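You operate a simulated robot arm through the tools that you are given. There is no shell and no other tool. Be economical: measure what you need, move in short steps, check, and stop when the job is done.

The job below is to be done with a simulated robot arm. You get a single attempt, and the scene is never put back.

TASK
Put the two whole eggs into the egg box and close it.
Fine: look the eggs over; the cracked one stays out, the egg lid sits down all round.

It is judged by the outcome, as a careful person would: the job done as asked, and still so three seconds after it is handed in. It fails if anything else is knocked over, pushed out of place, dropped, spilled or broken. Lids that push on must go on centred and level and be pressed home; caps that screw on are set level and turned clockwise until they are tight.

THE ROBOT
A 7-joint arm with a two-finger parallel gripper, fixed in place. Base frame: the origin is at the foot of the arm, x ahead of it, y to its left, z up. Units: mm, degrees, N and s.
With the tool pointing down near the work surface it reaches from about 320 to 740 mm from the base axis. Its first joint turns from -115.0 to 115.0 degrees. Payload 3.91 kg.
Tool frame: the origin (TCP) lies between the finger pads and is the grasp point; the fingertips stand 30 mm ahead of it; z points along the fingers, y is the line along which they close. The gripper opens to 110 mm. The fingers are 20 mm wide and 10 mm thick; the gripper's body (48 by 112 mm) begins 55 mm behind the TCP.
Orientation is that of the tool frame in the base frame, as a unit quaternion [x, y, z, w]. With the fingers straight down and closing along the base's y, the tool's x points along the base's -x, its y along +y and its z along -z.

THE INTERFACE
- The arm moves only by the tool step_arm. Its arguments are lists of equal length, an entry for each row: "dr": the turn, a rotation vector about the tool's x, y, z in units of 6 degrees (1.0 is 6 degrees), a list of three; "slide": the shift along the tool's x, y, z in units of 50 mm (1.0 is 50 mm), a list of three; "hand": the finger opening in cm, from 0 to 11. In form: {"dr": [[rx, ry, rz], ...], "slide": [[x, y, z], ...], "hand": [hand, ...]}. A call has 1 to 20 rows; each row shifts and turns the commanded pose from where the row before left it, along the tool's axes as they then stand. A call with a number of a shift or a turn outside -1 to 1 is refused whole. Each row takes 0.2 s and may step no farther than 50 mm and 8.6 degrees from the row before; otherwise, or with a gripper value out of range, the whole call is refused. A pose out of reach is approached as far as the arm can. The call stops where the force on the tool passes 40 N (or 10 N more than at its start, if that is more) or the arm is blocked; 0.2 s more then pass. Each finger travels about 108 mm/s and halts on what it meets, pressing with about 40 N; the grip force reading is that of the motor and also rises with nothing between the fingers. The clock runs only during rows and for 0.2 s after the last one: add rows that do not move to give the fingers time. The reply holds the time, the measured pose of the TCP, the force on the tool along the base axes, the opening and the grip force, in the units named above and with some noise.
- Cameras (640 x 400 px; columns grow to the right, rows downward): "scene" is fixed at [226.3, -641.5, 1527.6]; the picture's right is [0.94, -0.34, 0.00], its down [-0.15, -0.43, -0.89] and it looks along [0.30, 0.84, -0.45] (base axes); focal length 362 px, centre (320, 200). "wrist" rides on the gripper at [-36, 0, -57] in the tool frame; the picture's right is [0.00, -1.00, 0.00], its down [0.97, 0.00, -0.24] and it looks along [0.24, 0.00, 0.97] (tool axes); focal length 218 px, centre (320, 200).
- grab_frame(camera): a new picture of that camera. The clock stands still meanwhile.
- lift_body(by): slides the trunk up (or, below 0, down) by that many mm; the arm rides with it, the base frame stays. It gives what a move gives, with no picture.
- locate(camera, pixels): for up to 12 pixels [column, row] of the newest picture of that camera ("zoom" is the newest enlarged one), the place [x, y, z] in the base frame of the surface seen there, good to about 3 mm, but the place of the scene camera against the robot may be out by one fixed shift of up to 12 mm in any direction. The clock stands still meanwhile.
- enlarge(camera, box): a new picture of the part [left, top, right, bottom] of that camera's present view, enlarged. The clock stands still meanwhile.
- job_done(): hands the job in; it is judged then, once.

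Work in short steps. Measure before you move; look again where a grasp or a placing could have gone wrong, and mend it. You have 80 turns and 34 pictures in all, those below and enlarged ones among them. Open the gripper and draw the arm clear of the work before you hand the job in, unless the task says otherwise; then end with one line.

The tools are called after "Request:" by a JSON object that holds its "name" and its "arguments". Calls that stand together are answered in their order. step_arm: Moves the arm, as the interface text tells. Its arguments: {"type":"object","properties":{"dr":{"type":"array","items":{"type":"array","items":{"type":"number"}}},"slide":{"type":"array","items":{"type":"array","items":{"type":"number"}}},"hand":{"type":"array","items":{"type":"number"}}},"required":["dr","slide","hand"]} The other tools are called the same way: lift_body (by) slides the trunk up or down; grab_frame (camera) takes a picture; locate (camera, pixels) gives the place of the surface under pixels of a picture; enlarge (camera, box) takes an enlarged picture of a part of a camera's view; job_done () hands the job in.

At the start:

```text
t: 0.0
position: [201.0, 499.9, 1074.8]
ee_rot: [0.0, 1.0, 0.0, 0.0]
wrist_force: [-0.1, 0.4, 0.5]
grip_width: 109.9
gripper_force: 0.1
trunk travel left (down, up): [-725.0, 265.0]
```

scene: 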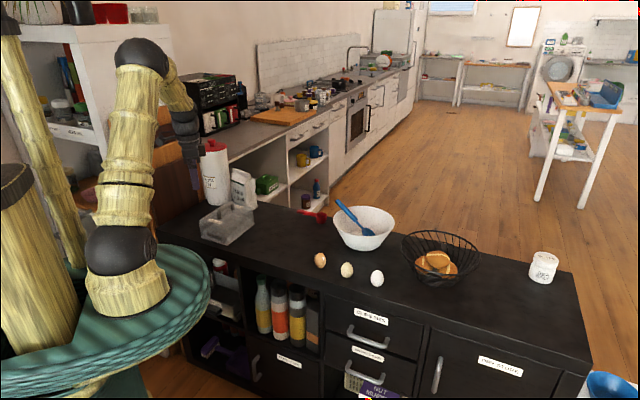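
wrist: 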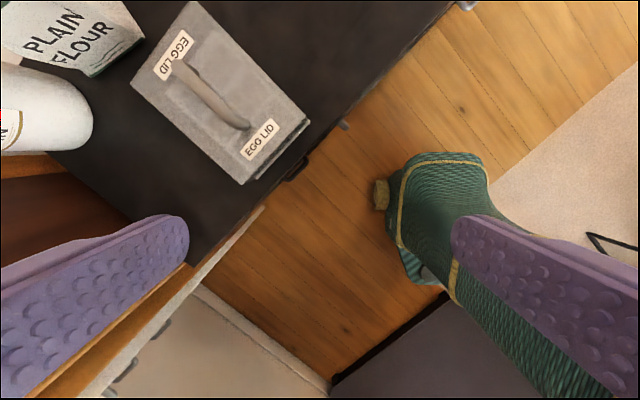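

The scene shows the egg box near (228,222) and three eggs at (320,260), (347,269), (377,277). I enlarge both to inspect.

Request:
{"name": "enlarge", "arguments": {"camera": "scene", "box": [300, 240, 400, 300]}}

Request:
{"name": "locate", "arguments": {"camera": "scene", "pixels": [[320, 260], [347, 269], [377, 277], [320, 253], [347, 263], [377, 271], [340, 290], [228, 235]]}}

Request:
{"name": "locate", "arguments": {"camera": "wrist", "pixels": [[192, 4], [133, 84], [242, 184], [309, 121], [180, 68], [245, 125], [212, 97], [175, 50], [262, 140], [262, 178], [100, 150], [300, 60]]}}

Request:
{"name": "enlarge", "arguments": {"camera": "scene", "box": [180, 190, 280, 252]}}

```text
6.40 times, centred on (350, 270) of scene
```

zoom: 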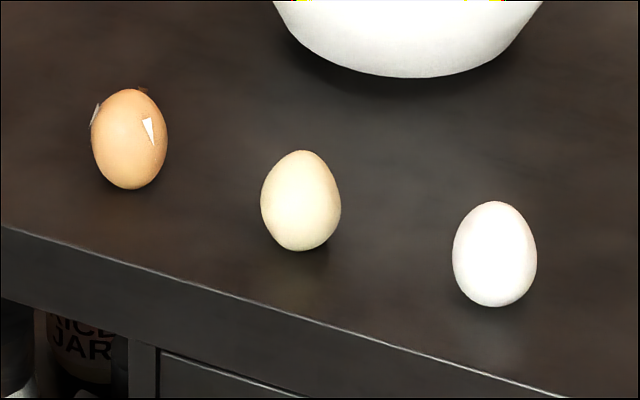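

```text
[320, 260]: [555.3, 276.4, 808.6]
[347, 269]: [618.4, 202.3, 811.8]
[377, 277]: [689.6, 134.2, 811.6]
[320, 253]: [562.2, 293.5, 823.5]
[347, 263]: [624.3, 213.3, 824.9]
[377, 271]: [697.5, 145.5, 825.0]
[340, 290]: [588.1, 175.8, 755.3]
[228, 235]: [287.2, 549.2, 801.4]
```

```text
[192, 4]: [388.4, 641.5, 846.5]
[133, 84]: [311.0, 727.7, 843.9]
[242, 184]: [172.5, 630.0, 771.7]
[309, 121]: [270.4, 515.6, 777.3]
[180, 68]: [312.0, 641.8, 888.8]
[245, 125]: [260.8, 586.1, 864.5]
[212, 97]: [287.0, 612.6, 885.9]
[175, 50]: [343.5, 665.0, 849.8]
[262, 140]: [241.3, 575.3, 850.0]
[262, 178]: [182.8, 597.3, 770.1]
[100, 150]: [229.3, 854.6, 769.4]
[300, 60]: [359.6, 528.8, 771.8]
```

```text
6.40 times, centred on (230, 221) of scene
```

zoom: 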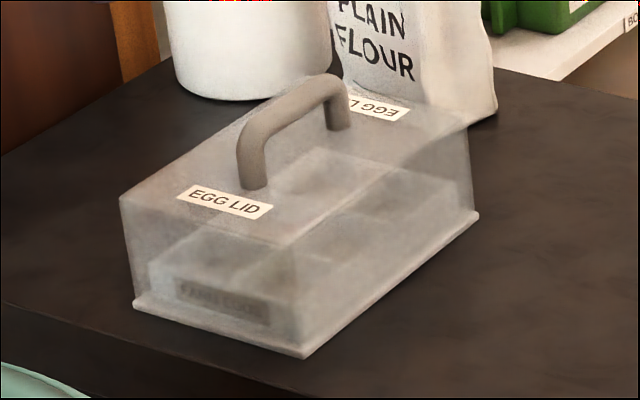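

The brown egg (zoom 150,130) carries visible chips; I'll check the others from above. The lid (handle about (287,613,886)) covers the tray; I move at height towards the eggs to survey.

Request:
{"name": "step_arm", "arguments": {"dr": [[0, 0, 0], [0, 0, 0], [0, 0, 0], [0, 0, 0], [0, 0, 0], [0, 0, 0], [0, 0, 0], [0, 0, 0]], "slide": [[-0.8, -0.5, 0], [-0.8, -0.5, 0], [-0.8, -0.5, 0], [-0.8, -0.5, 0], [-0.8, -0.5, 0], [-0.8, -0.5, 0], [0, 0, 0], [0, 0, 0]], "hand": [11, 11, 11, 11, 11, 11, 11, 11]}}

Request:
{"name": "grab_frame", "arguments": {"camera": "wrist"}}

```text
t: 1.8
position: [442.4, 350.6, 1073.6]
ee_rot: [0.0, 1.0, 0.0, -0.001]
wrist_force: [0.1, -0.3, 0.6]
grip_width: 110.0
gripper_force: 0.1
trunk travel left (down, up): [-725.0, 265.0]
```

```text
29 pictures are left
```

wrist: 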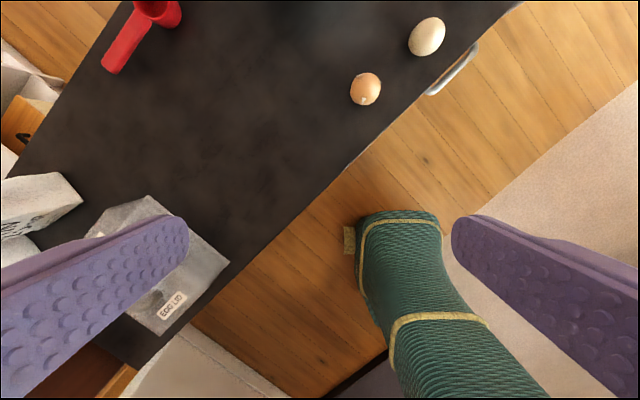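

There is a large clear stretch of counter around (220,130). I measure the counter edges, eggs and the lid.

Request:
{"name": "locate", "arguments": {"camera": "wrist", "pixels": [[365, 88], [427, 36], [340, 180], [235, 275], [100, 70], [220, 130], [148, 197], [228, 263], [165, 335], [110, 70], [130, 15], [82, 200]]}}

Request:
{"name": "enlarge", "arguments": {"camera": "wrist", "box": [330, 0, 480, 110]}}

```text
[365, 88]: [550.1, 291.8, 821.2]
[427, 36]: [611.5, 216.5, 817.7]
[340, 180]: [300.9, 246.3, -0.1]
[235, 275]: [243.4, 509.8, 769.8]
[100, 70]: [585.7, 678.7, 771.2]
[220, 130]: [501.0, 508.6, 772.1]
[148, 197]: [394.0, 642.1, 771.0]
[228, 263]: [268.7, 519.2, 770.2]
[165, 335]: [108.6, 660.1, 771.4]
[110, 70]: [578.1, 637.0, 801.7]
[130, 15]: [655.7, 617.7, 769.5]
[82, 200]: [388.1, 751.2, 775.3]
```

```text
3.64 times, centred on (405, 55) of wrist
```

zoom: 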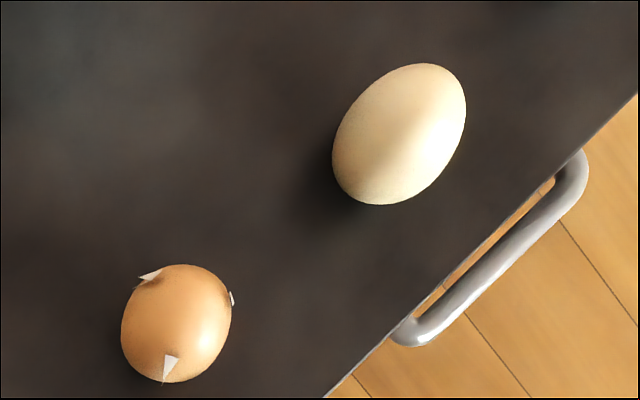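

Brown egg has three chips: it stays out. Cream looks whole. Now I go above the lid handle at (287,613) and turn the hand 45° to close across the handle, then look.

Request:
{"name": "step_arm", "arguments": {"dr": [[0, 0, 0], [0, 0, 0], [0, 0, 0], [0, 0, 0], [0, 0, 0], [0, 0, 0], [0, 0, 0], [0, 0, -0.94], [0, 0, -0.94], [0, 0, -0.94], [0, 0, -0.94], [0, 0, -0.94], [0, 0, -0.94], [0, 0, -0.94], [0, 0, -0.92], [0, 0, 0], [0, 0, 0]], "slide": [[0.443, 0.75, 0], [0.443, 0.75, 0], [0.443, 0.75, 0], [0.443, 0.75, 0], [0.443, 0.75, 0], [0.443, 0.75, 0], [0.443, 0.75, 0], [0, 0, 0.2], [0, 0, 0.2], [0, 0, 0.2], [0, 0, 0.2], [0, 0, 0.2], [0, 0, 0.2], [0, 0, 0.2], [0, 0, 0.2], [0, 0, 0], [0, 0, 0]], "hand": [11, 11, 11, 11, 11, 11, 11, 11, 11, 11, 11, 11, 11, 11, 11, 11, 11]}}

Request:
{"name": "grab_frame", "arguments": {"camera": "wrist"}}

```text
t: 5.4
position: [285.3, 613.3, 994.5]
ee_rot: [-0.383, 0.924, -0.001, 0.0]
wrist_force: [0.4, -0.2, 0.8]
grip_width: 110.1
gripper_force: 0.0
trunk travel left (down, up): [-725.0, 265.0]
```

```text
27 pictures are left
```

wrist: 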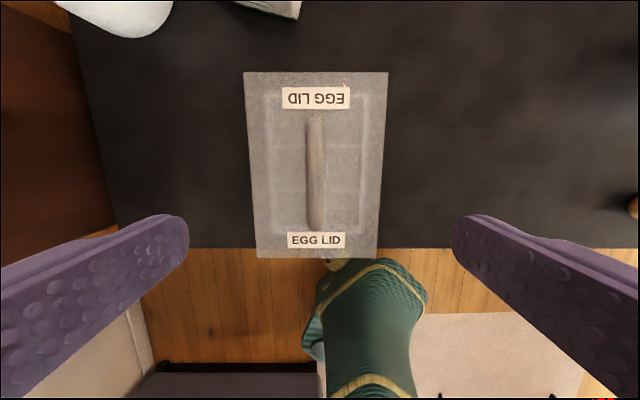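

The lid is square with the hand now; the handle runs from (315,115) to (316,230). I measure it.

Request:
{"name": "locate", "arguments": {"camera": "wrist", "pixels": [[315, 118], [316, 172], [315, 225], [247, 76], [384, 76], [259, 252], [374, 252], [270, 170], [365, 170]]}}

Request:
{"name": "enlarge", "arguments": {"camera": "wrist", "box": [230, 60, 410, 172]}}

```text
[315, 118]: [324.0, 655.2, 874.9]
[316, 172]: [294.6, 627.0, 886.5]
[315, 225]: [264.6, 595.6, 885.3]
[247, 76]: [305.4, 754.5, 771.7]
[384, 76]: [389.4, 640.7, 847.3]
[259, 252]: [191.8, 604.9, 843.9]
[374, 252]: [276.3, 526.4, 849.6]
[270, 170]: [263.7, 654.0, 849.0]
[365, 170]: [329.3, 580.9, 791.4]
```

```text
3.56 times, centred on (320, 116) of wrist
```

zoom: 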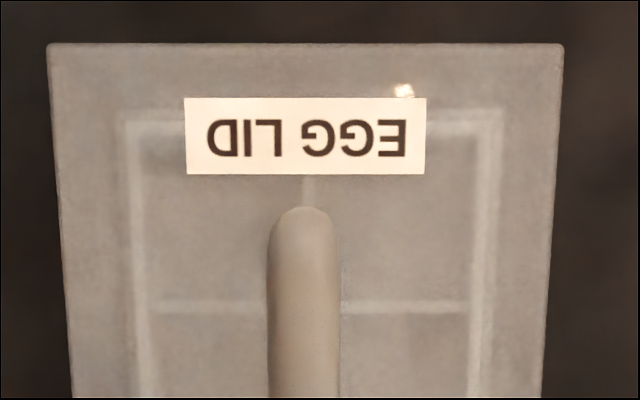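

Handle centre about (294,626), bar top 887, lid top 848. I shift -14 mm in tool x, +3 mm in y, and lower to z≈885 with a narrowed hand, then grip.

Request:
{"name": "step_arm", "arguments": {"dr": [[0, 0, 0], [0, 0, 0], [0, 0, 0], [0, 0, 0], [0, 0, 0], [0, 0, 0], [0, 0, 0], [0, 0, 0], [0, 0, 0], [0, 0, 0], [0, 0, 0], [0, 0, 0]], "slide": [[-0.28, 0.05, 0], [0, 0, 0], [0, 0, 0.5], [0, 0, 0.5], [0, 0, 0.5], [0, 0, 0.4], [0, 0, 0.29], [0, 0, 0], [0, 0, 0], [0, 0, 0], [0, 0, 0], [0, 0, 0]], "hand": [6, 6, 6, 6, 6, 6, 6, 6, 3, 1, 0, 0]}}

```text
t: 8.0
position: [293.7, 623.3, 886.2]
ee_rot: [-0.383, 0.924, 0.001, -0.001]
wrist_force: [0.2, -0.7, 0.5]
grip_width: 14.7
gripper_force: 39.7
trunk travel left (down, up): [-725.0, 265.0]
```

The handle is held (14.7 mm). Lid home pose: TCP (293.7, 623.3, 886.2). I lift slowly straight up.

Request:
{"name": "step_arm", "arguments": {"dr": [[0, 0, 0], [0, 0, 0], [0, 0, 0], [0, 0, 0], [0, 0, 0], [0, 0, 0], [0, 0, 0], [0, 0, 0], [0, 0, 0]], "slide": [[0, 0, -0.1], [0, 0, -0.2], [0, 0, -0.3], [0, 0, -0.4], [0, 0, -0.4], [0, 0, -0.4], [0, 0, -0.4], [0, 0, -0.2], [0, 0, 0]], "hand": [0, 0, 0, 0, 0, 0, 0, 0, 0]}}

Request:
{"name": "grab_frame", "arguments": {"camera": "scene"}}

```text
t: 10.0
position: [293.3, 624.5, 1005.0]
ee_rot: [-0.383, 0.924, 0.0, 0.0]
wrist_force: [-0.6, 0.2, 0.1]
grip_width: 14.6
gripper_force: 40.3
trunk travel left (down, up): [-725.0, 265.0]
```

```text
25 pictures are left
```

scene: 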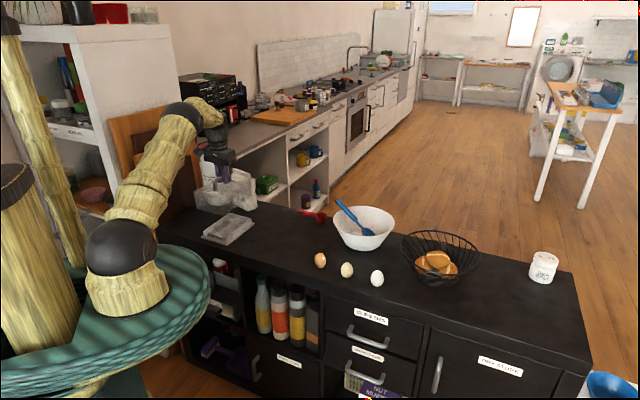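

The lid came off with the tray left in place at (228,230). I carry the lid 215 mm along the counter to the clear stretch and lower it.

Request:
{"name": "step_arm", "arguments": {"dr": [[0, 0, 0], [0, 0, 0], [0, 0, 0], [0, 0, 0], [0, 0, 0], [0, 0, 0], [0, 0, 0], [0, 0, 0], [0, 0, 0], [0, 0, 0], [0, 0, 0], [0, 0, 0], [0, 0, 0], [0, 0, 0], [0, 0, 0]], "slide": [[0, -0.4, 0], [-0.1, -0.8, 0], [-0.1, -0.8, 0], [-0.1, -0.8, 0], [-0.1, -0.8, 0], [0, -0.7, 0], [0, 0, 0], [0, 0, 0.4], [0, 0, 0.5], [0, 0, 0.5], [0, 0, 0.4], [0, 0, 0.3], [0, 0, 0.16], [0, 0, 0.06], [0, 0, 0]], "hand": [0, 0, 0, 0, 0, 0, 0, 0, 0, 0, 0, 0, 0, 0, 0]}}

```text
t: 13.2
position: [458.5, 486.2, 888.8]
ee_rot: [-0.382, 0.924, 0.0, -0.001]
wrist_force: [0.7, 0.0, -0.9]
grip_width: 14.8
gripper_force: 39.1
trunk travel left (down, up): [-725.0, 265.0]
```

Still about 2–3 mm above contact; I ease it down gently, then release and rise.

Request:
{"name": "step_arm", "arguments": {"dr": [[0, 0, 0], [0, 0, 0], [0, 0, 0]], "slide": [[0, 0, 0.03], [0, 0, 0.03], [0, 0, 0]], "hand": [0, 0, 0]}}

```text
t: 14.0
position: [458.9, 485.8, 887.2]
ee_rot: [-0.383, 0.924, 0.0, 0.0]
wrist_force: [-0.1, -0.3, -0.6]
grip_width: 14.9
gripper_force: 39.7
trunk travel left (down, up): [-725.0, 265.0]
```

Request:
{"name": "step_arm", "arguments": {"dr": [[0, 0, 0], [0, 0, 0], [0, 0, 0]], "slide": [[0, 0, 0.03], [0, 0, 0.02], [0, 0, 0]], "hand": [0, 0, 0]}}

```text
t: 14.8
position: [459.3, 484.9, 882.7]
ee_rot: [-0.383, 0.924, 0.0, 0.0]
wrist_force: [0.2, 1.0, -1.3]
grip_width: 14.9
gripper_force: 40.3
trunk travel left (down, up): [-725.0, 265.0]
```

z is already below the home height without force, so the lid had been resting on the tray's rim; I continue down in small steps until contact.

Request:
{"name": "step_arm", "arguments": {"dr": [[0, 0, 0], [0, 0, 0], [0, 0, 0]], "slide": [[0, 0, 0.04], [0, 0, 0.04], [0, 0, 0]], "hand": [0, 0, 0]}}

Request:
{"name": "enlarge", "arguments": {"camera": "scene", "box": [180, 150, 360, 262]}}

```text
t: 15.6
position: [458.6, 486.1, 881.0]
ee_rot: [-0.383, 0.924, 0.001, 0.001]
wrist_force: [0.0, 0.2, -0.4]
grip_width: 14.7
gripper_force: 39.9
trunk travel left (down, up): [-725.0, 265.0]
```

```text
3.56 times, centred on (270, 206) of scene
```

zoom: 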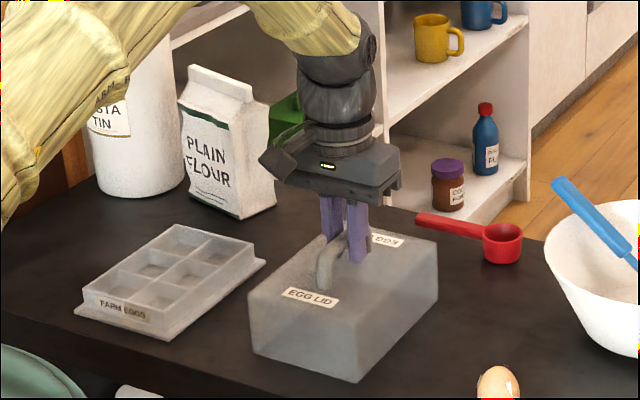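

The lid (zoom 340,320) is almost on the counter, clear of everything; I keep easing down.

Request:
{"name": "step_arm", "arguments": {"dr": [[0, 0, 0], [0, 0, 0], [0, 0, 0], [0, 0, 0]], "slide": [[0, 0, 0.04], [0, 0, 0.04], [0, 0, 0.04], [0, 0, 0]], "hand": [0, 0, 0, 0]}}

```text
t: 16.6
position: [459.6, 486.4, 879.0]
ee_rot: [-0.383, 0.924, 0.002, 0.004]
wrist_force: [0.3, 2.5, 35.2]
grip_width: 14.6
gripper_force: 39.8
trunk travel left (down, up): [-725.0, 265.0]
```

Firm contact at z≈879 (35 N). I relieve the push, open, and rise.

Request:
{"name": "step_arm", "arguments": {"dr": [[0, 0, 0], [0, 0, 0], [0, 0, 0], [0, 0, 0], [0, 0, 0], [0, 0, 0], [0, 0, 0], [0, 0, 0], [0, 0, 0], [0, 0, 0]], "slide": [[0, 0, -0.04], [0, 0, 0], [0, 0, 0], [0, 0, 0], [0, 0, -0.4], [0, 0, -0.6], [0, 0, -0.8], [0, 0, -0.8], [0, 0, -0.3], [0, 0, 0]], "hand": [0, 2, 4, 6, 6, 6, 6, 6, 6, 6]}}

Request:
{"name": "grab_frame", "arguments": {"camera": "wrist"}}

```text
t: 18.8
position: [461.4, 488.4, 1023.7]
ee_rot: [-0.383, 0.924, 0.0, 0.0]
wrist_force: [-0.2, 0.3, 0.3]
grip_width: 60.2
gripper_force: 0.1
trunk travel left (down, up): [-725.0, 265.0]
```

```text
23 pictures are left
```

wrist: 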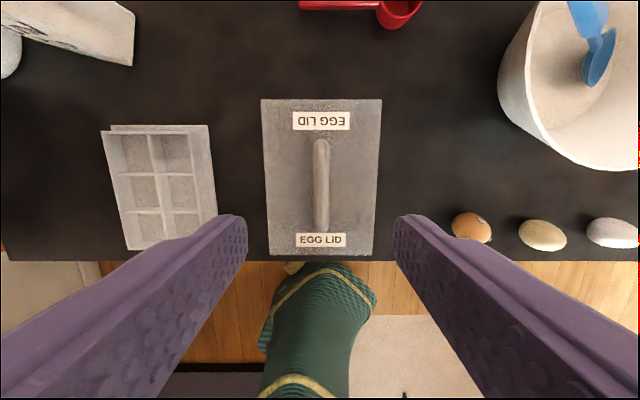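

Lid stands well. I measure the tray cells, seen at (130,155)…(185,225).

Request:
{"name": "locate", "arguments": {"camera": "wrist", "pixels": [[133, 155], [175, 153], [138, 190], [180, 189], [145, 229], [185, 227], [104, 133], [207, 126], [155, 172], [160, 210], [128, 248], [216, 212]]}}

Request:
{"name": "locate", "arguments": {"camera": "wrist", "pixels": [[471, 227], [541, 235], [612, 232], [320, 140], [320, 185], [320, 225], [265, 103], [378, 103], [270, 250], [372, 250]]}}

Request:
{"name": "enlarge", "arguments": {"camera": "wrist", "box": [80, 110, 240, 260]}}

```text
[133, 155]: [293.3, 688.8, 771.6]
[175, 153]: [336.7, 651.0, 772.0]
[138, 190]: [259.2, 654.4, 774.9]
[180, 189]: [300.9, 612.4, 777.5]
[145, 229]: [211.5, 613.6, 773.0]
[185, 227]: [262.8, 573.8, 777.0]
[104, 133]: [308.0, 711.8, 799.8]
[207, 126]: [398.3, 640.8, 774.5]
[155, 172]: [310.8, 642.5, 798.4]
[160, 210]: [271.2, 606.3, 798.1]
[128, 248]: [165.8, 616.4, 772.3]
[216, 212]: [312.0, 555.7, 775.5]
```

```text
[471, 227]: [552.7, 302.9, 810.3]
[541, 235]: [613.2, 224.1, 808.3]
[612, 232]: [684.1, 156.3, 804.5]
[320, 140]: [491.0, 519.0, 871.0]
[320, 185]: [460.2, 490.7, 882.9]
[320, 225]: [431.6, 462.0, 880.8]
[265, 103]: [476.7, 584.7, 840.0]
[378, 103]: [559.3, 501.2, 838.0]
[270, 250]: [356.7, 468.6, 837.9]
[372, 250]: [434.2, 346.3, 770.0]
```

```text
2.67 times, centred on (160, 185) of wrist
```

zoom: 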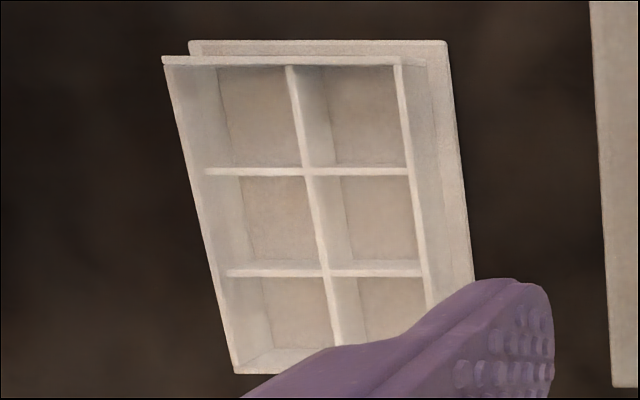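

Tray centre ≈ (291,624), wall tops ≈ 799, floor ≈ 774. Next I go over the cream egg near (615,218) at height for a close look.

Request:
{"name": "step_arm", "arguments": {"dr": [[0, 0, 0], [0, 0, 0], [0, 0, 0], [0, 0, 0], [0, 0, 0], [0, 0, 0], [0, 0, 0], [0, 0, 0], [0, 0, 0], [0, 0, 0], [0, 0, 0]], "slide": [[0.205, -0.75, 0], [0.205, -0.75, 0], [0.205, -0.75, 0], [0.205, -0.75, 0], [0.205, -0.75, 0], [0.205, -0.75, 0], [0.205, -0.75, 0], [0.205, -0.75, 0], [0, 0, 0.6], [0, 0, 0.6], [0, 0, 0]], "hand": [6, 6, 6, 6, 6, 6, 6, 6, 6, 6, 6]}}

Request:
{"name": "grab_frame", "arguments": {"camera": "wrist"}}

```text
t: 21.2
position: [612.3, 217.7, 961.4]
ee_rot: [-0.383, 0.924, 0.001, -0.001]
wrist_force: [1.4, -0.4, -0.3]
grip_width: 59.9
gripper_force: 0.1
trunk travel left (down, up): [-725.0, 265.0]
```

```text
21 pictures are left
```

wrist: 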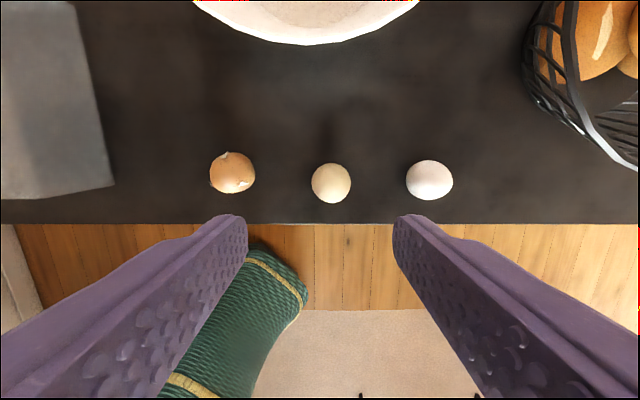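

Eggs at (232,172), (331,183), (429,181). I measure them and zoom to check for cracks.

Request:
{"name": "locate", "arguments": {"camera": "wrist", "pixels": [[331, 183], [331, 166], [331, 200], [313, 183], [349, 183], [429, 181], [429, 163], [429, 198], [408, 181], [451, 181], [310, 42], [331, 220]]}}

Request:
{"name": "enlarge", "arguments": {"camera": "wrist", "box": [200, 120, 470, 230]}}

```text
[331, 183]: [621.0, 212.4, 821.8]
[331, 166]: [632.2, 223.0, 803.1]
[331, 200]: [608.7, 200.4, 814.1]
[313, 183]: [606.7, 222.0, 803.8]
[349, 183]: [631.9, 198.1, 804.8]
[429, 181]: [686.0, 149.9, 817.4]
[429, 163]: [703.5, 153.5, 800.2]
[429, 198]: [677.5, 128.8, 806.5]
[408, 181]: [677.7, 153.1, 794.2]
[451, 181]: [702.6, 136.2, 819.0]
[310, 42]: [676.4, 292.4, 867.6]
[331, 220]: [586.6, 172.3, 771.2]
```

```text
2.37 times, centred on (335, 175) of wrist
```

zoom: 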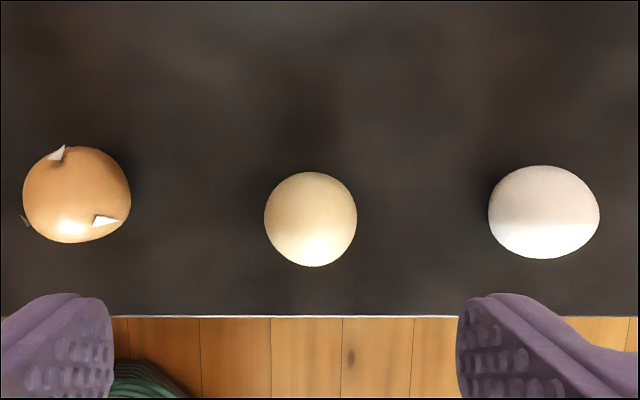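

Cream egg centre ≈ (620,211), about 39 mm wide; both cream and white look whole. I shift +10.5 mm right, lower to TCP z≈823 and close gradually.

Request:
{"name": "step_arm", "arguments": {"dr": [[0, 0, 0], [0, 0, 0], [0, 0, 0], [0, 0, 0], [0, 0, 0], [0, 0, 0], [0, 0, 0], [0, 0, 0], [0, 0, 0], [0, 0, 0], [0, 0, 0]], "slide": [[-0.014, -0.21, 0], [0, 0, 0], [0, 0, 0.6], [0, 0, 0.7], [0, 0, 0.7], [0, 0, 0.5], [0, 0, 0.27], [0, 0, 0], [0, 0, 0], [0, 0, 0], [0, 0, 0]], "hand": [6, 6, 6, 6, 6, 6, 6, 6, 5, 4.2, 4]}}

Request:
{"name": "grab_frame", "arguments": {"camera": "wrist"}}

```text
t: 23.6
position: [622.6, 209.0, 822.3]
ee_rot: [-0.383, 0.924, 0.0, 0.0]
wrist_force: [-0.4, -0.3, -1.0]
grip_width: 40.7
gripper_force: 0.2
trunk travel left (down, up): [-725.0, 265.0]
```

```text
19 pictures are left
```

wrist: 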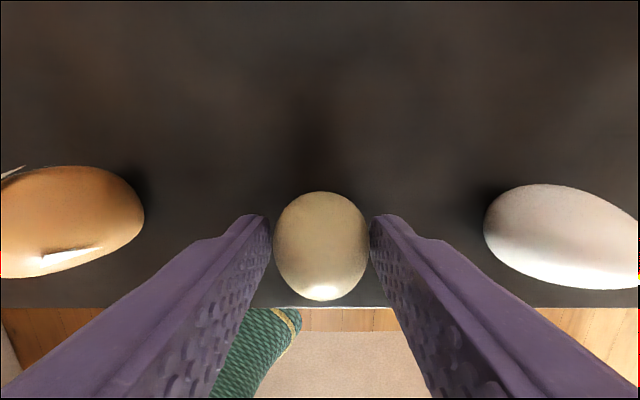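

The egg is centred between the fingers. I close gently in small steps.

Request:
{"name": "step_arm", "arguments": {"dr": [[0, 0, 0], [0, 0, 0], [0, 0, 0], [0, 0, 0]], "slide": [[0, 0, 0], [0, 0, 0], [0, 0, 0], [0, 0, 0]], "hand": [3.8, 3.7, 3.6, 3.6]}}

```text
t: 24.6
position: [623.1, 207.4, 821.8]
ee_rot: [-0.382, 0.924, 0.001, -0.001]
wrist_force: [-0.5, 0.6, 1.0]
grip_width: 38.6
gripper_force: 39.8
trunk travel left (down, up): [-725.0, 265.0]
```

Held at 38.6 mm wide. I lift 100 mm and check the hold.

Request:
{"name": "step_arm", "arguments": {"dr": [[0, 0, 0], [0, 0, 0], [0, 0, 0], [0, 0, 0], [0, 0, 0], [0, 0, 0]], "slide": [[0, 0, -0.1], [0, 0, -0.2], [0, 0, -0.5], [0, 0, -0.8], [0, 0, -0.8], [0, 0, -0.1]], "hand": [3.5, 3.5, 3.5, 3.5, 3.5, 3.5]}}

Request:
{"name": "grab_frame", "arguments": {"camera": "wrist"}}

```text
t: 26.0
position: [622.8, 210.0, 947.6]
ee_rot: [-0.383, 0.924, -0.001, -0.001]
wrist_force: [-0.1, 0.1, -0.7]
grip_width: 38.6
gripper_force: 39.8
trunk travel left (down, up): [-725.0, 265.0]
```

```text
18 pictures are left
```

wrist: 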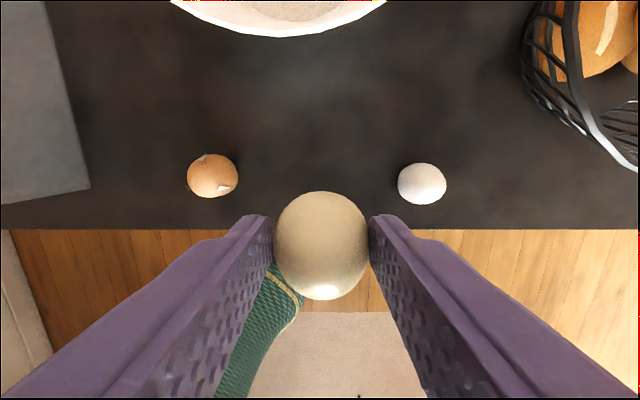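

Egg is held steadily. I rise to ~1000 and carry it along the counter to above the front-right cell (273,573).

Request:
{"name": "step_arm", "arguments": {"dr": [[0, 0, 0], [0, 0, 0], [0, 0, 0], [0, 0, 0], [0, 0, 0], [0, 0, 0], [0, 0, 0], [0, 0, 0], [0, 0, 0], [0, 0, 0], [0, 0, 0], [0, 0, 0], [0, 0, 0], [0, 0, 0], [0, 0, 0], [0, 0, 0], [0, 0, 0]], "slide": [[0, 0, -0.5], [0, 0, -0.5], [-0.016, 0.6, 0], [-0.016, 0.84, 0], [-0.016, 0.84, 0], [-0.016, 0.84, 0], [-0.016, 0.84, 0], [-0.016, 0.84, 0], [-0.016, 0.84, 0], [-0.016, 0.84, 0], [-0.016, 0.84, 0], [-0.016, 0.84, 0], [-0.016, 0.84, 0], [-0.014, 0.84, 0], [0, 0.23, 0], [0, 0, 0], [0, 0, 0]], "hand": [3.5, 3.5, 3.5, 3.5, 3.5, 3.5, 3.5, 3.5, 3.5, 3.5, 3.5, 3.5, 3.5, 3.5, 3.5, 3.5, 3.5]}}

Request:
{"name": "grab_frame", "arguments": {"camera": "wrist"}}

```text
t: 29.6
position: [272.3, 572.4, 995.8]
ee_rot: [-0.383, 0.924, 0.0, 0.0]
wrist_force: [0.0, -1.1, -0.3]
grip_width: 38.4
gripper_force: 40.0
trunk travel left (down, up): [-725.0, 265.0]
```

```text
17 pictures are left
```

wrist: 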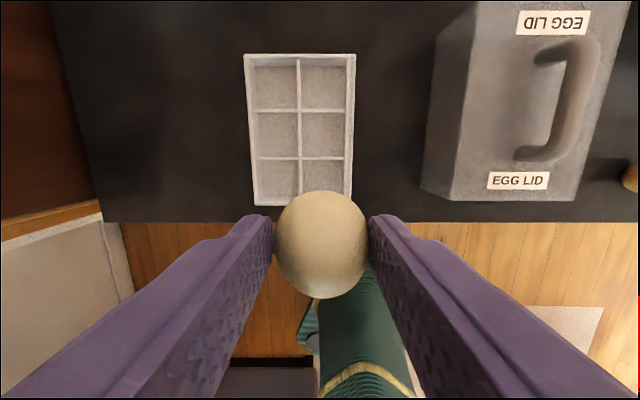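

The tray is in clear view, grid junctions at (299,110) and (300,158). I measure them for the cell centres.

Request:
{"name": "locate", "arguments": {"camera": "wrist", "pixels": [[299, 110], [300, 158], [254, 110], [346, 109], [259, 158], [345, 157], [298, 62], [256, 203], [350, 56], [325, 135], [278, 135], [276, 180]]}}

Request:
{"name": "enlarge", "arguments": {"camera": "wrist", "box": [230, 40, 390, 220]}}

```text
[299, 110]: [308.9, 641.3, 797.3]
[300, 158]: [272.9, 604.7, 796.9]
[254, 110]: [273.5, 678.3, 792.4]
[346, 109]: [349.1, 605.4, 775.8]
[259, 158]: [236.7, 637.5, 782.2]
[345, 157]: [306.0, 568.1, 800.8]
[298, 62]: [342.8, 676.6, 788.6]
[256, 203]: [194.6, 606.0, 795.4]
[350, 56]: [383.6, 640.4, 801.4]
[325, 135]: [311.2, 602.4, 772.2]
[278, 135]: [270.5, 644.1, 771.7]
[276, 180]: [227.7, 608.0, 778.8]
```

```text
2.22 times, centred on (310, 130) of wrist
```

zoom: 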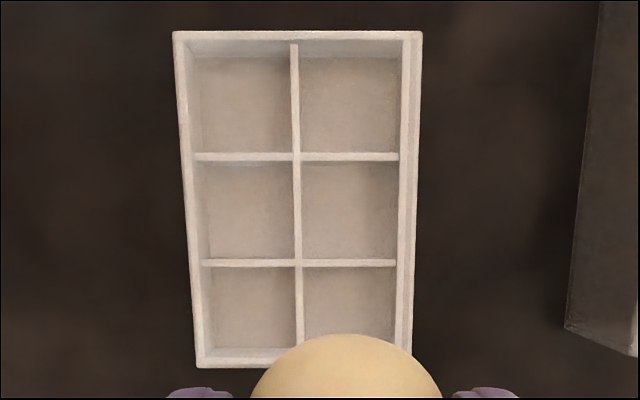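

Cell pitch ≈ 51 mm; front-right cell centre ≈ (272.4, 568.4). I correct by 4 mm and lower to TCP z≈835 first.

Request:
{"name": "step_arm", "arguments": {"dr": [[0, 0, 0], [0, 0, 0], [0, 0, 0], [0, 0, 0], [0, 0, 0], [0, 0, 0], [0, 0, 0], [0, 0, 0], [0, 0, 0], [0, 0, 0]], "slide": [[0.057, -0.057, 0], [0, 0, 0], [0, 0, 0.5], [0, 0, 0.7], [0, 0, 0.7], [0, 0, 0.6], [0, 0, 0.4], [0, 0, 0.3], [0, 0, 0], [0, 0, 0]], "hand": [3.5, 3.5, 3.5, 3.5, 3.5, 3.5, 3.5, 3.5, 3.5, 3.5]}}

Request:
{"name": "grab_frame", "arguments": {"camera": "wrist"}}

Request:
{"name": "enlarge", "arguments": {"camera": "scene", "box": [180, 180, 280, 250]}}

```text
t: 31.8
position: [271.8, 569.6, 837.2]
ee_rot: [-0.383, 0.924, 0.0, 0.0]
wrist_force: [0.3, 0.2, 0.0]
grip_width: 38.0
gripper_force: 40.1
trunk travel left (down, up): [-725.0, 265.0]
```

```text
15 pictures are left
```

wrist: 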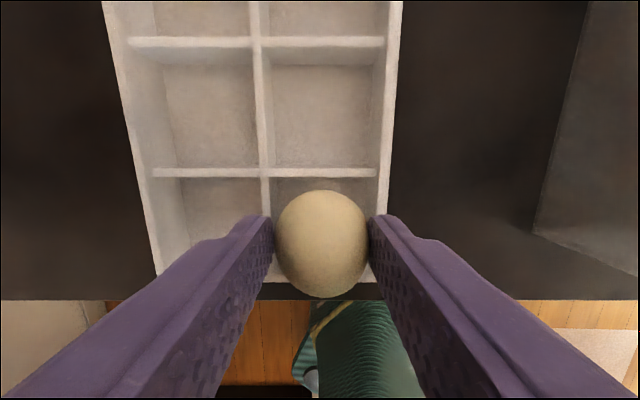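

```text
5.71 times, centred on (230, 215) of scene
```

zoom: 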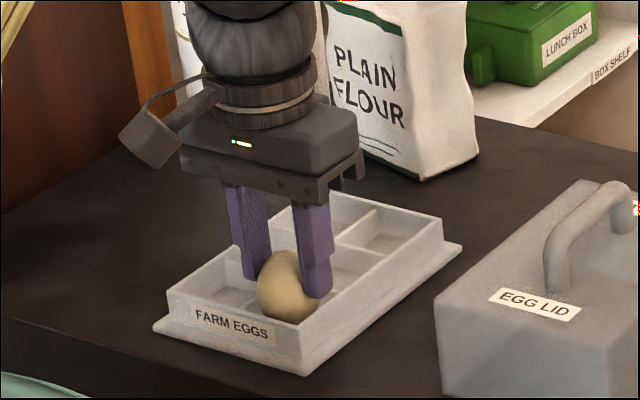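

The egg is centred in the cell (walls at columns 266/380, egg 322). I lower the last 6 mm and open slowly.

Request:
{"name": "step_arm", "arguments": {"dr": [[0, 0, 0], [0, 0, 0], [0, 0, 0]], "slide": [[0, 0, 0.06], [0, 0, 0.06], [0, 0, 0]], "hand": [3.5, 3.5, 3.5]}}

```text
t: 32.6
position: [272.5, 569.2, 831.3]
ee_rot: [-0.382, 0.924, 0.0, 0.0]
wrist_force: [0.9, 0.0, -0.9]
grip_width: 38.1
gripper_force: 39.8
trunk travel left (down, up): [-725.0, 265.0]
```

No contact yet; 1.5 mm further, then a check of force.

Request:
{"name": "step_arm", "arguments": {"dr": [[0, 0, 0], [0, 0, 0]], "slide": [[0, 0, 0.03], [0, 0, 0]], "hand": [3.5, 3.5]}}

```text
t: 33.2
position: [272.4, 568.6, 829.7]
ee_rot: [-0.383, 0.924, 0.0, 0.0]
wrist_force: [-0.3, -0.9, -1.8]
grip_width: 37.8
gripper_force: 40.7
trunk travel left (down, up): [-725.0, 265.0]
```

Free still; I open the fingers slowly and rise.

Request:
{"name": "step_arm", "arguments": {"dr": [[0, 0, 0], [0, 0, 0], [0, 0, 0], [0, 0, 0], [0, 0, 0], [0, 0, 0], [0, 0, 0], [0, 0, 0], [0, 0, 0], [0, 0, 0]], "slide": [[0, 0, 0], [0, 0, 0], [0, 0, 0], [0, 0, 0], [0, 0, -0.2], [0, 0, -0.6], [0, 0, -0.8], [0, 0, -0.8], [0, 0, -0.6], [0, 0, 0]], "hand": [3.9, 4.4, 5.2, 6, 6, 6, 6, 6, 6, 6]}}

Request:
{"name": "grab_frame", "arguments": {"camera": "wrist"}}

```text
t: 35.4
position: [272.9, 567.3, 981.7]
ee_rot: [-0.383, 0.924, 0.0, 0.0]
wrist_force: [-0.6, 0.0, -0.1]
grip_width: 60.0
gripper_force: 0.1
trunk travel left (down, up): [-725.0, 265.0]
```

```text
13 pictures are left
```

wrist: 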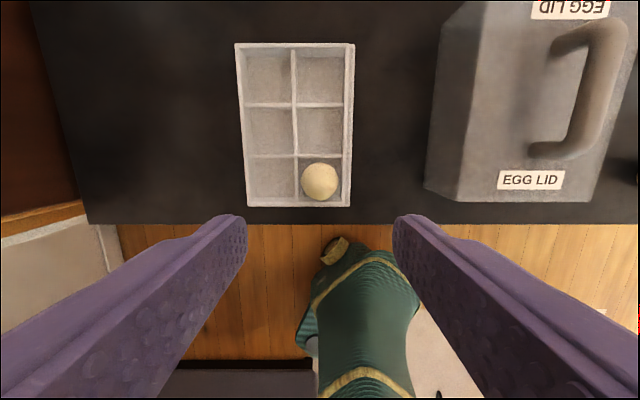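

Cream egg sits upright in its cell. Now to the white egg near (689,142), staying high over the lid.

Request:
{"name": "step_arm", "arguments": {"dr": [[0, 0, 0], [0, 0, 0], [0, 0, 0], [0, 0, 0], [0, 0, 0], [0, 0, 0], [0, 0, 0], [0, 0, 0], [0, 0, 0], [0, 0, 0], [0, 0, 0], [0, 0, 0], [0, 0, 0], [0, 0, 0], [0, 0, 0], [0, 0, 0], [0, 0, 0], [0, 0, 0]], "slide": [[0, -0.5, 0], [0.01, -0.84, 0], [0.01, -0.84, 0], [0.01, -0.84, 0], [0.01, -0.84, 0], [0.01, -0.84, 0], [0.01, -0.84, 0], [0.01, -0.84, 0], [0.01, -0.84, 0], [0.01, -0.84, 0], [0.01, -0.84, 0], [0.01, -0.84, 0], [0.01, -0.84, 0], [0.01, -0.84, 0], [0, -0.48, 0], [0, 0, 0.4], [0, 0, 0], [0, 0, 0]], "hand": [6, 6, 6, 6, 6, 6, 6, 6, 6, 6, 6, 6, 6, 6, 6, 6, 6, 6]}}

Request:
{"name": "grab_frame", "arguments": {"camera": "wrist"}}

```text
t: 39.2
position: [689.3, 142.5, 959.3]
ee_rot: [-0.383, 0.924, 0.0, -0.001]
wrist_force: [0.1, -0.1, -0.2]
grip_width: 60.1
gripper_force: 0.0
trunk travel left (down, up): [-725.0, 265.0]
```

```text
12 pictures are left
```

wrist: 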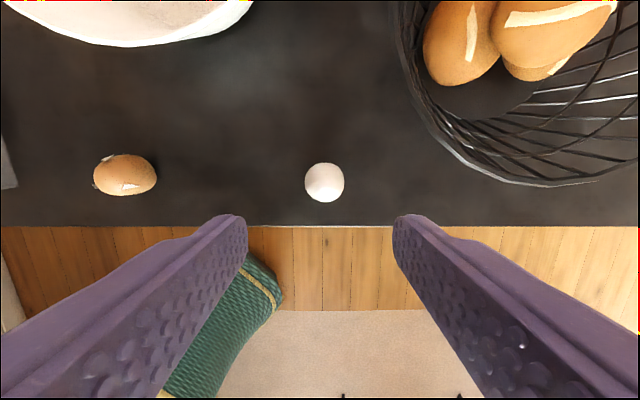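

White egg at (325,182), looks whole. The basket rim on the right needs a clearance check against the gripper body.

Request:
{"name": "locate", "arguments": {"camera": "wrist", "pixels": [[325, 182], [307, 182], [343, 182], [325, 166], [325, 199], [440, 138], [465, 162], [520, 183], [590, 178]]}}

```text
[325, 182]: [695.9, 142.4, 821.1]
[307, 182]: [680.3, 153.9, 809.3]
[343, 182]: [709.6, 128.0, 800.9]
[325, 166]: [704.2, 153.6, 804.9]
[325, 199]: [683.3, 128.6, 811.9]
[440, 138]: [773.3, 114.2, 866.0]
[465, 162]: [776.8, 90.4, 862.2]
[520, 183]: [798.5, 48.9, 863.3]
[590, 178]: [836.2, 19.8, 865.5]
```

Basket rim is ≥75 mm to the side and at z 866, so the body (±56 mm, from z 877) clears. I align (+4.5 mm right, +1.5 mm back), lower to z≈823 and part-close.

Request:
{"name": "step_arm", "arguments": {"dr": [[0, 0, 0], [0, 0, 0], [0, 0, 0], [0, 0, 0], [0, 0, 0], [0, 0, 0], [0, 0, 0], [0, 0, 0], [0, 0, 0], [0, 0, 0], [0, 0, 0]], "slide": [[-0.03, -0.09, 0], [0, 0, 0], [0, 0, 0.6], [0, 0, 0.7], [0, 0, 0.7], [0, 0, 0.5], [0, 0, 0.22], [0, 0, 0], [0, 0, 0], [0, 0, 0], [0, 0, 0]], "hand": [6, 6, 6, 6, 6, 6, 6, 6, 5, 4.4, 4.4]}}

Request:
{"name": "grab_frame", "arguments": {"camera": "wrist"}}

```text
t: 41.6
position: [692.5, 142.8, 821.5]
ee_rot: [-0.382, 0.924, 0.0, 0.0]
wrist_force: [-0.4, 0.6, 0.0]
grip_width: 44.3
gripper_force: 0.0
trunk travel left (down, up): [-725.0, 265.0]
```

```text
11 pictures are left
```

wrist: 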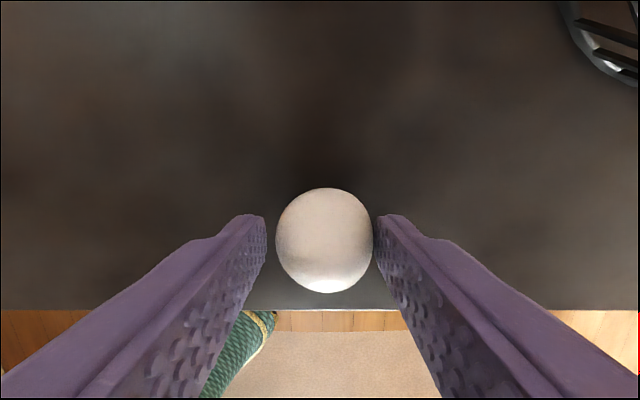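

The egg is 1.5 mm right of centre; I nudge, then close gently.

Request:
{"name": "step_arm", "arguments": {"dr": [[0, 0, 0], [0, 0, 0], [0, 0, 0], [0, 0, 0], [0, 0, 0], [0, 0, 0]], "slide": [[0, -0.03, 0], [0, 0, 0], [0, 0, 0], [0, 0, 0], [0, 0, 0], [0, 0, 0]], "hand": [4.4, 4.1, 3.9, 3.8, 3.6, 3.6]}}

```text
t: 43.0
position: [693.4, 139.6, 822.2]
ee_rot: [-0.382, 0.924, -0.001, 0.0]
wrist_force: [0.5, -0.7, 0.8]
grip_width: 37.6
gripper_force: 40.2
trunk travel left (down, up): [-725.0, 265.0]
```

Held at 37.6 mm. I lift to ~997 and carry it to above the middle-left cell (273,642).

Request:
{"name": "step_arm", "arguments": {"dr": [[0, 0, 0], [0, 0, 0], [0, 0, 0], [0, 0, 0], [0, 0, 0], [0, 0, 0]], "slide": [[0, 0, -0.2], [0, 0, -0.5], [0, 0, -0.8], [0, 0, -0.9], [0, 0, -0.8], [0, 0, -0.3]], "hand": [3.4, 3.4, 3.4, 3.4, 3.4, 3.4]}}

Request:
{"name": "step_arm", "arguments": {"dr": [[0, 0, 0], [0, 0, 0], [0, 0, 0], [0, 0, 0], [0, 0, 0], [0, 0, 0], [0, 0, 0], [0, 0, 0], [0, 0, 0], [0, 0, 0], [0, 0, 0], [0, 0, 0], [0, 0, 0], [0, 0, 0], [0, 0, 0], [0, 0, 0], [0, 0, 0], [0, 0, 0], [0, 0, 0]], "slide": [[0, 0.5, 0], [-0.077, 0.84, 0], [-0.077, 0.84, 0], [-0.077, 0.84, 0], [-0.077, 0.84, 0], [-0.077, 0.84, 0], [-0.077, 0.84, 0], [-0.077, 0.84, 0], [-0.077, 0.84, 0], [-0.077, 0.84, 0], [-0.077, 0.84, 0], [-0.077, 0.84, 0], [-0.077, 0.84, 0], [-0.077, 0.84, 0], [-0.077, 0.84, 0], [-0.072, 0.7, 0], [0, 0.08, 0], [0, 0, 0], [0, 0, 0]], "hand": [3.4, 3.4, 3.4, 3.4, 3.4, 3.4, 3.4, 3.4, 3.4, 3.4, 3.4, 3.4, 3.4, 3.4, 3.4, 3.4, 3.4, 3.4, 3.4]}}

Request:
{"name": "grab_frame", "arguments": {"camera": "wrist"}}

```text
t: 44.4
position: [696.0, 140.6, 998.8]
ee_rot: [-0.383, 0.924, 0.0, 0.0]
wrist_force: [-0.7, -0.6, -1.5]
grip_width: 37.5
gripper_force: 39.7
trunk travel left (down, up): [-725.0, 265.0]
```

```text
t: 48.4
position: [275.7, 640.8, 999.6]
ee_rot: [-0.382, 0.924, 0.0, 0.0]
wrist_force: [0.1, -0.8, -1.5]
grip_width: 37.0
gripper_force: 39.9
trunk travel left (down, up): [-725.0, 265.0]
```

```text
10 pictures are left
```

wrist: 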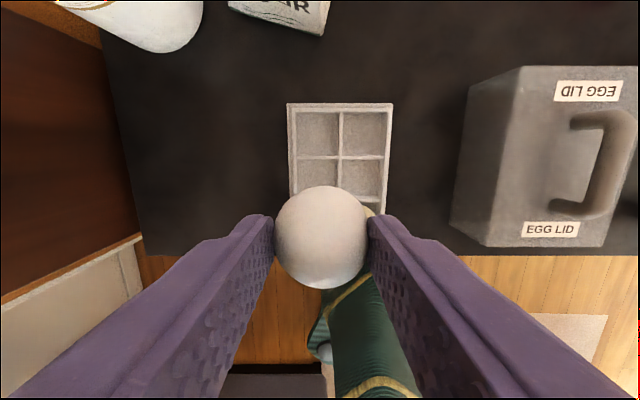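

Junction (340,157) confirms the tray position; a 2.5 mm left correction, then lower to z≈837 and check.

Request:
{"name": "step_arm", "arguments": {"dr": [[0, 0, 0], [0, 0, 0], [0, 0, 0], [0, 0, 0], [0, 0, 0], [0, 0, 0], [0, 0, 0], [0, 0, 0], [0, 0, 0]], "slide": [[0.026, 0.047, 0], [0, 0, 0], [0, 0, 0.6], [0, 0, 0.8], [0, 0, 0.8], [0, 0, 0.6], [0, 0, 0.3], [0, 0, 0.15], [0, 0, 0]], "hand": [3.4, 3.4, 3.4, 3.4, 3.4, 3.4, 3.4, 3.4, 3.4]}}

Request:
{"name": "grab_frame", "arguments": {"camera": "wrist"}}

```text
t: 50.4
position: [273.4, 644.3, 836.2]
ee_rot: [-0.382, 0.924, 0.001, 0.0]
wrist_force: [0.1, -0.2, -1.0]
grip_width: 36.6
gripper_force: 40.1
trunk travel left (down, up): [-725.0, 265.0]
```

```text
9 pictures are left
```

wrist: 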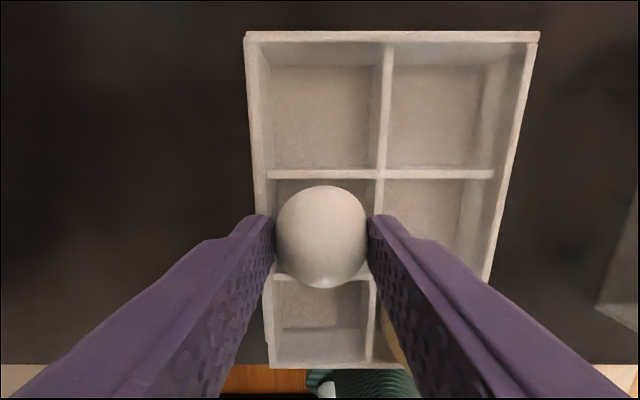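

Centred in the cell (walls 267/380, egg 321). Lower the last 6.5 mm and check force.

Request:
{"name": "step_arm", "arguments": {"dr": [[0, 0, 0], [0, 0, 0], [0, 0, 0], [0, 0, 0]], "slide": [[0.0, 0, 0.05], [0, 0, 0.05], [0, 0, 0.03], [0, 0, 0]], "hand": [3.4, 3.4, 3.4, 3.4]}}

```text
t: 51.4
position: [270.6, 642.3, 830.7]
ee_rot: [-0.383, 0.924, 0.0, 0.0]
wrist_force: [0.0, 1.1, 3.0]
grip_width: 36.2
gripper_force: 39.8
trunk travel left (down, up): [-725.0, 265.0]
```

Slight contact (3 N). I open slowly and rise.

Request:
{"name": "step_arm", "arguments": {"dr": [[0, 0, 0], [0, 0, 0], [0, 0, 0], [0, 0, 0], [0, 0, 0], [0, 0, 0], [0, 0, 0], [0, 0, 0], [0, 0, 0], [0, 0, 0], [0, 0, 0]], "slide": [[0, 0, 0], [0, 0, 0], [0, 0, 0], [0, 0, 0], [0, 0, -0.2], [0, 0, -0.6], [0, 0, -0.8], [0, 0, -0.8], [0, 0, -0.8], [0, 0, -0.2], [0, 0, 0]], "hand": [3.8, 4.3, 5.0, 5.5, 5.5, 5.5, 5.5, 5.5, 5.5, 5.5, 5.5]}}

Request:
{"name": "grab_frame", "arguments": {"camera": "wrist"}}

```text
t: 53.8
position: [270.3, 642.6, 1000.5]
ee_rot: [-0.382, 0.924, 0.0, -0.001]
wrist_force: [-0.5, 0.2, 0.3]
grip_width: 55.0
gripper_force: 0.0
trunk travel left (down, up): [-725.0, 265.0]
```

```text
8 pictures are left
```

wrist: 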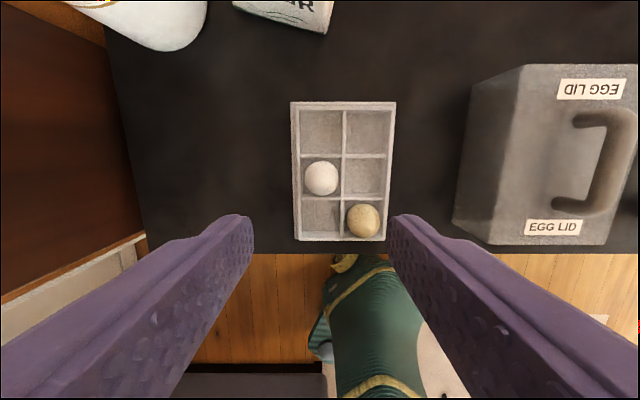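

Both eggs stand in their cells. I measure the tray again to see it has not moved.

Request:
{"name": "locate", "arguments": {"camera": "wrist", "pixels": [[344, 156], [341, 199], [321, 179], [362, 221], [295, 104], [393, 104], [298, 239], [387, 238]]}}

Request:
{"name": "enlarge", "arguments": {"camera": "wrist", "box": [270, 90, 420, 250]}}

```text
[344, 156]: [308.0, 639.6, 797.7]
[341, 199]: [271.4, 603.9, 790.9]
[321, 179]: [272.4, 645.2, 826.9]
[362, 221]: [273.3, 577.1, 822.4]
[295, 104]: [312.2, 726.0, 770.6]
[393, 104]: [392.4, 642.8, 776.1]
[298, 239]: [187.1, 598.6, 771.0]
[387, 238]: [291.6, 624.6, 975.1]
```

```text
2.50 times, centred on (345, 170) of wrist
```

zoom: 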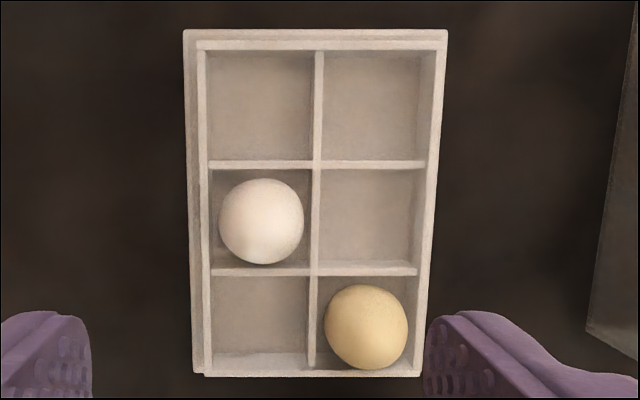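

Tray unmoved, eggs upright. I return to the lid at (459,486), descend to z≈881 and grip the handle.

Request:
{"name": "step_arm", "arguments": {"dr": [[0, 0, 0], [0, 0, 0], [0, 0, 0], [0, 0, 0], [0, 0, 0], [0, 0, 0], [0, 0, 0], [0, 0, 0]], "slide": [[-0.076, -0.814, 0], [-0.076, -0.814, 0], [-0.076, -0.814, 0], [-0.076, -0.814, 0], [-0.076, -0.814, 0], [-0.076, -0.814, 0], [0, 0, 0], [0, 0, 0]], "hand": [6, 6, 6, 6, 6, 6, 6, 6]}}

Request:
{"name": "grab_frame", "arguments": {"camera": "wrist"}}

```text
t: 55.6
position: [459.4, 485.9, 1001.4]
ee_rot: [-0.382, 0.924, 0.0, 0.0]
wrist_force: [-0.3, -0.3, -0.4]
grip_width: 59.8
gripper_force: 0.1
trunk travel left (down, up): [-725.0, 265.0]
```

```text
6 pictures are left
```

wrist: 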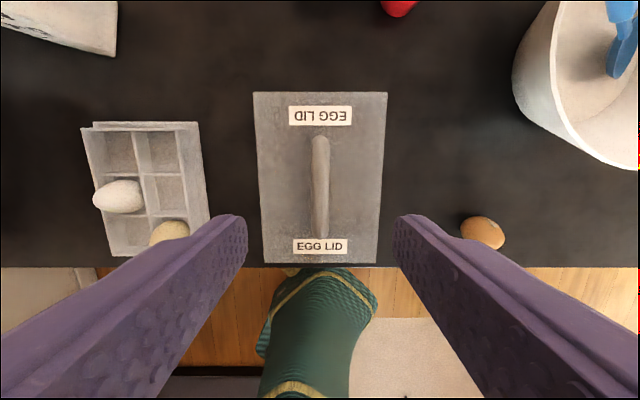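

Handle is centred at column 320. I descend to z≈881 and grip.

Request:
{"name": "step_arm", "arguments": {"dr": [[0, 0, 0], [0, 0, 0], [0, 0, 0], [0, 0, 0], [0, 0, 0], [0, 0, 0], [0, 0, 0], [0, 0, 0], [0, 0, 0], [0, 0, 0], [0, 0, 0]], "slide": [[0, 0, 0.5], [0, 0, 0.6], [0, 0, 0.6], [0, 0, 0.4], [0, 0, 0.25], [0, 0, 0.05], [0, 0, 0], [0, 0, 0], [0, 0, 0], [0, 0, 0], [0, 0, 0]], "hand": [6, 6, 6, 6, 6, 6, 6, 4, 2, 0, 0]}}

```text
t: 58.0
position: [460.6, 486.9, 879.7]
ee_rot: [-0.382, 0.924, 0.0, -0.001]
wrist_force: [-0.7, -0.8, -0.2]
grip_width: 14.8
gripper_force: 40.3
trunk travel left (down, up): [-725.0, 265.0]
```

Gripped at 14.8 mm. I lift 125 mm and carry it back by the reverse shift to above the tray.

Request:
{"name": "step_arm", "arguments": {"dr": [[0, 0, 0], [0, 0, 0], [0, 0, 0], [0, 0, 0], [0, 0, 0], [0, 0, 0], [0, 0, 0], [0, 0, 0], [0, 0, 0], [0, 0, 0], [0, 0, 0], [0, 0, 0], [0, 0, 0], [0, 0, 0]], "slide": [[0, 0, -0.2], [0, 0, -0.5], [0, 0, -0.7], [0, 0, -0.7], [0, 0, -0.4], [0, 0, 0], [0, 0.4, 0], [0.1, 0.8, 0], [0.1, 0.8, 0], [0.1, 0.8, 0], [0.1, 0.8, 0], [0, 0.7, 0], [0, 0, 0], [0, 0, 0]], "hand": [0, 0, 0, 0, 0, 0, 0, 0, 0, 0, 0, 0, 0, 0]}}

Request:
{"name": "grab_frame", "arguments": {"camera": "wrist"}}

```text
t: 61.0
position: [295.7, 624.4, 1002.7]
ee_rot: [-0.382, 0.924, 0.0, 0.001]
wrist_force: [0.6, -0.6, 0.6]
grip_width: 14.5
gripper_force: 40.0
trunk travel left (down, up): [-725.0, 265.0]
```

```text
5 pictures are left
```

wrist: 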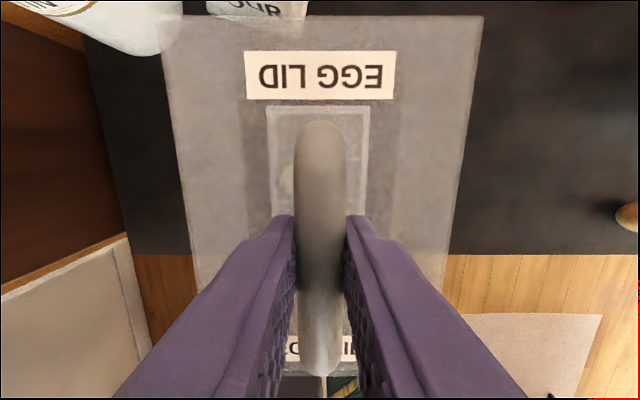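

Tray shows through the lid centred (cols 268–370). I lower to ~918, just above wall height, and re-read the pose.

Request:
{"name": "step_arm", "arguments": {"dr": [[0, 0, 0], [0, 0, 0], [0, 0, 0], [0, 0, 0], [0, 0, 0], [0, 0, 0]], "slide": [[0.012, 0, 0.4], [0, 0, 0.5], [0, 0, 0.5], [0, 0, 0.3], [0, 0, 0], [0, 0, 0]], "hand": [0, 0, 0, 0, 0, 0]}}

Request:
{"name": "enlarge", "arguments": {"camera": "scene", "box": [180, 180, 280, 250]}}

```text
t: 62.4
position: [292.8, 621.3, 920.2]
ee_rot: [-0.382, 0.924, 0.0, 0.0]
wrist_force: [-0.8, 0.4, -1.2]
grip_width: 14.6
gripper_force: 39.8
trunk travel left (down, up): [-725.0, 265.0]
```

```text
5.71 times, centred on (230, 215) of scene
```

zoom: 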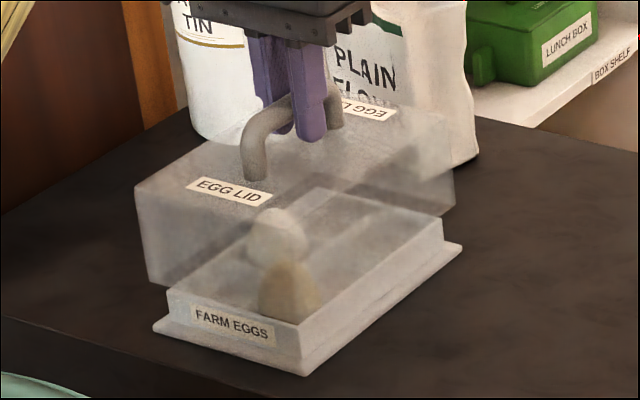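

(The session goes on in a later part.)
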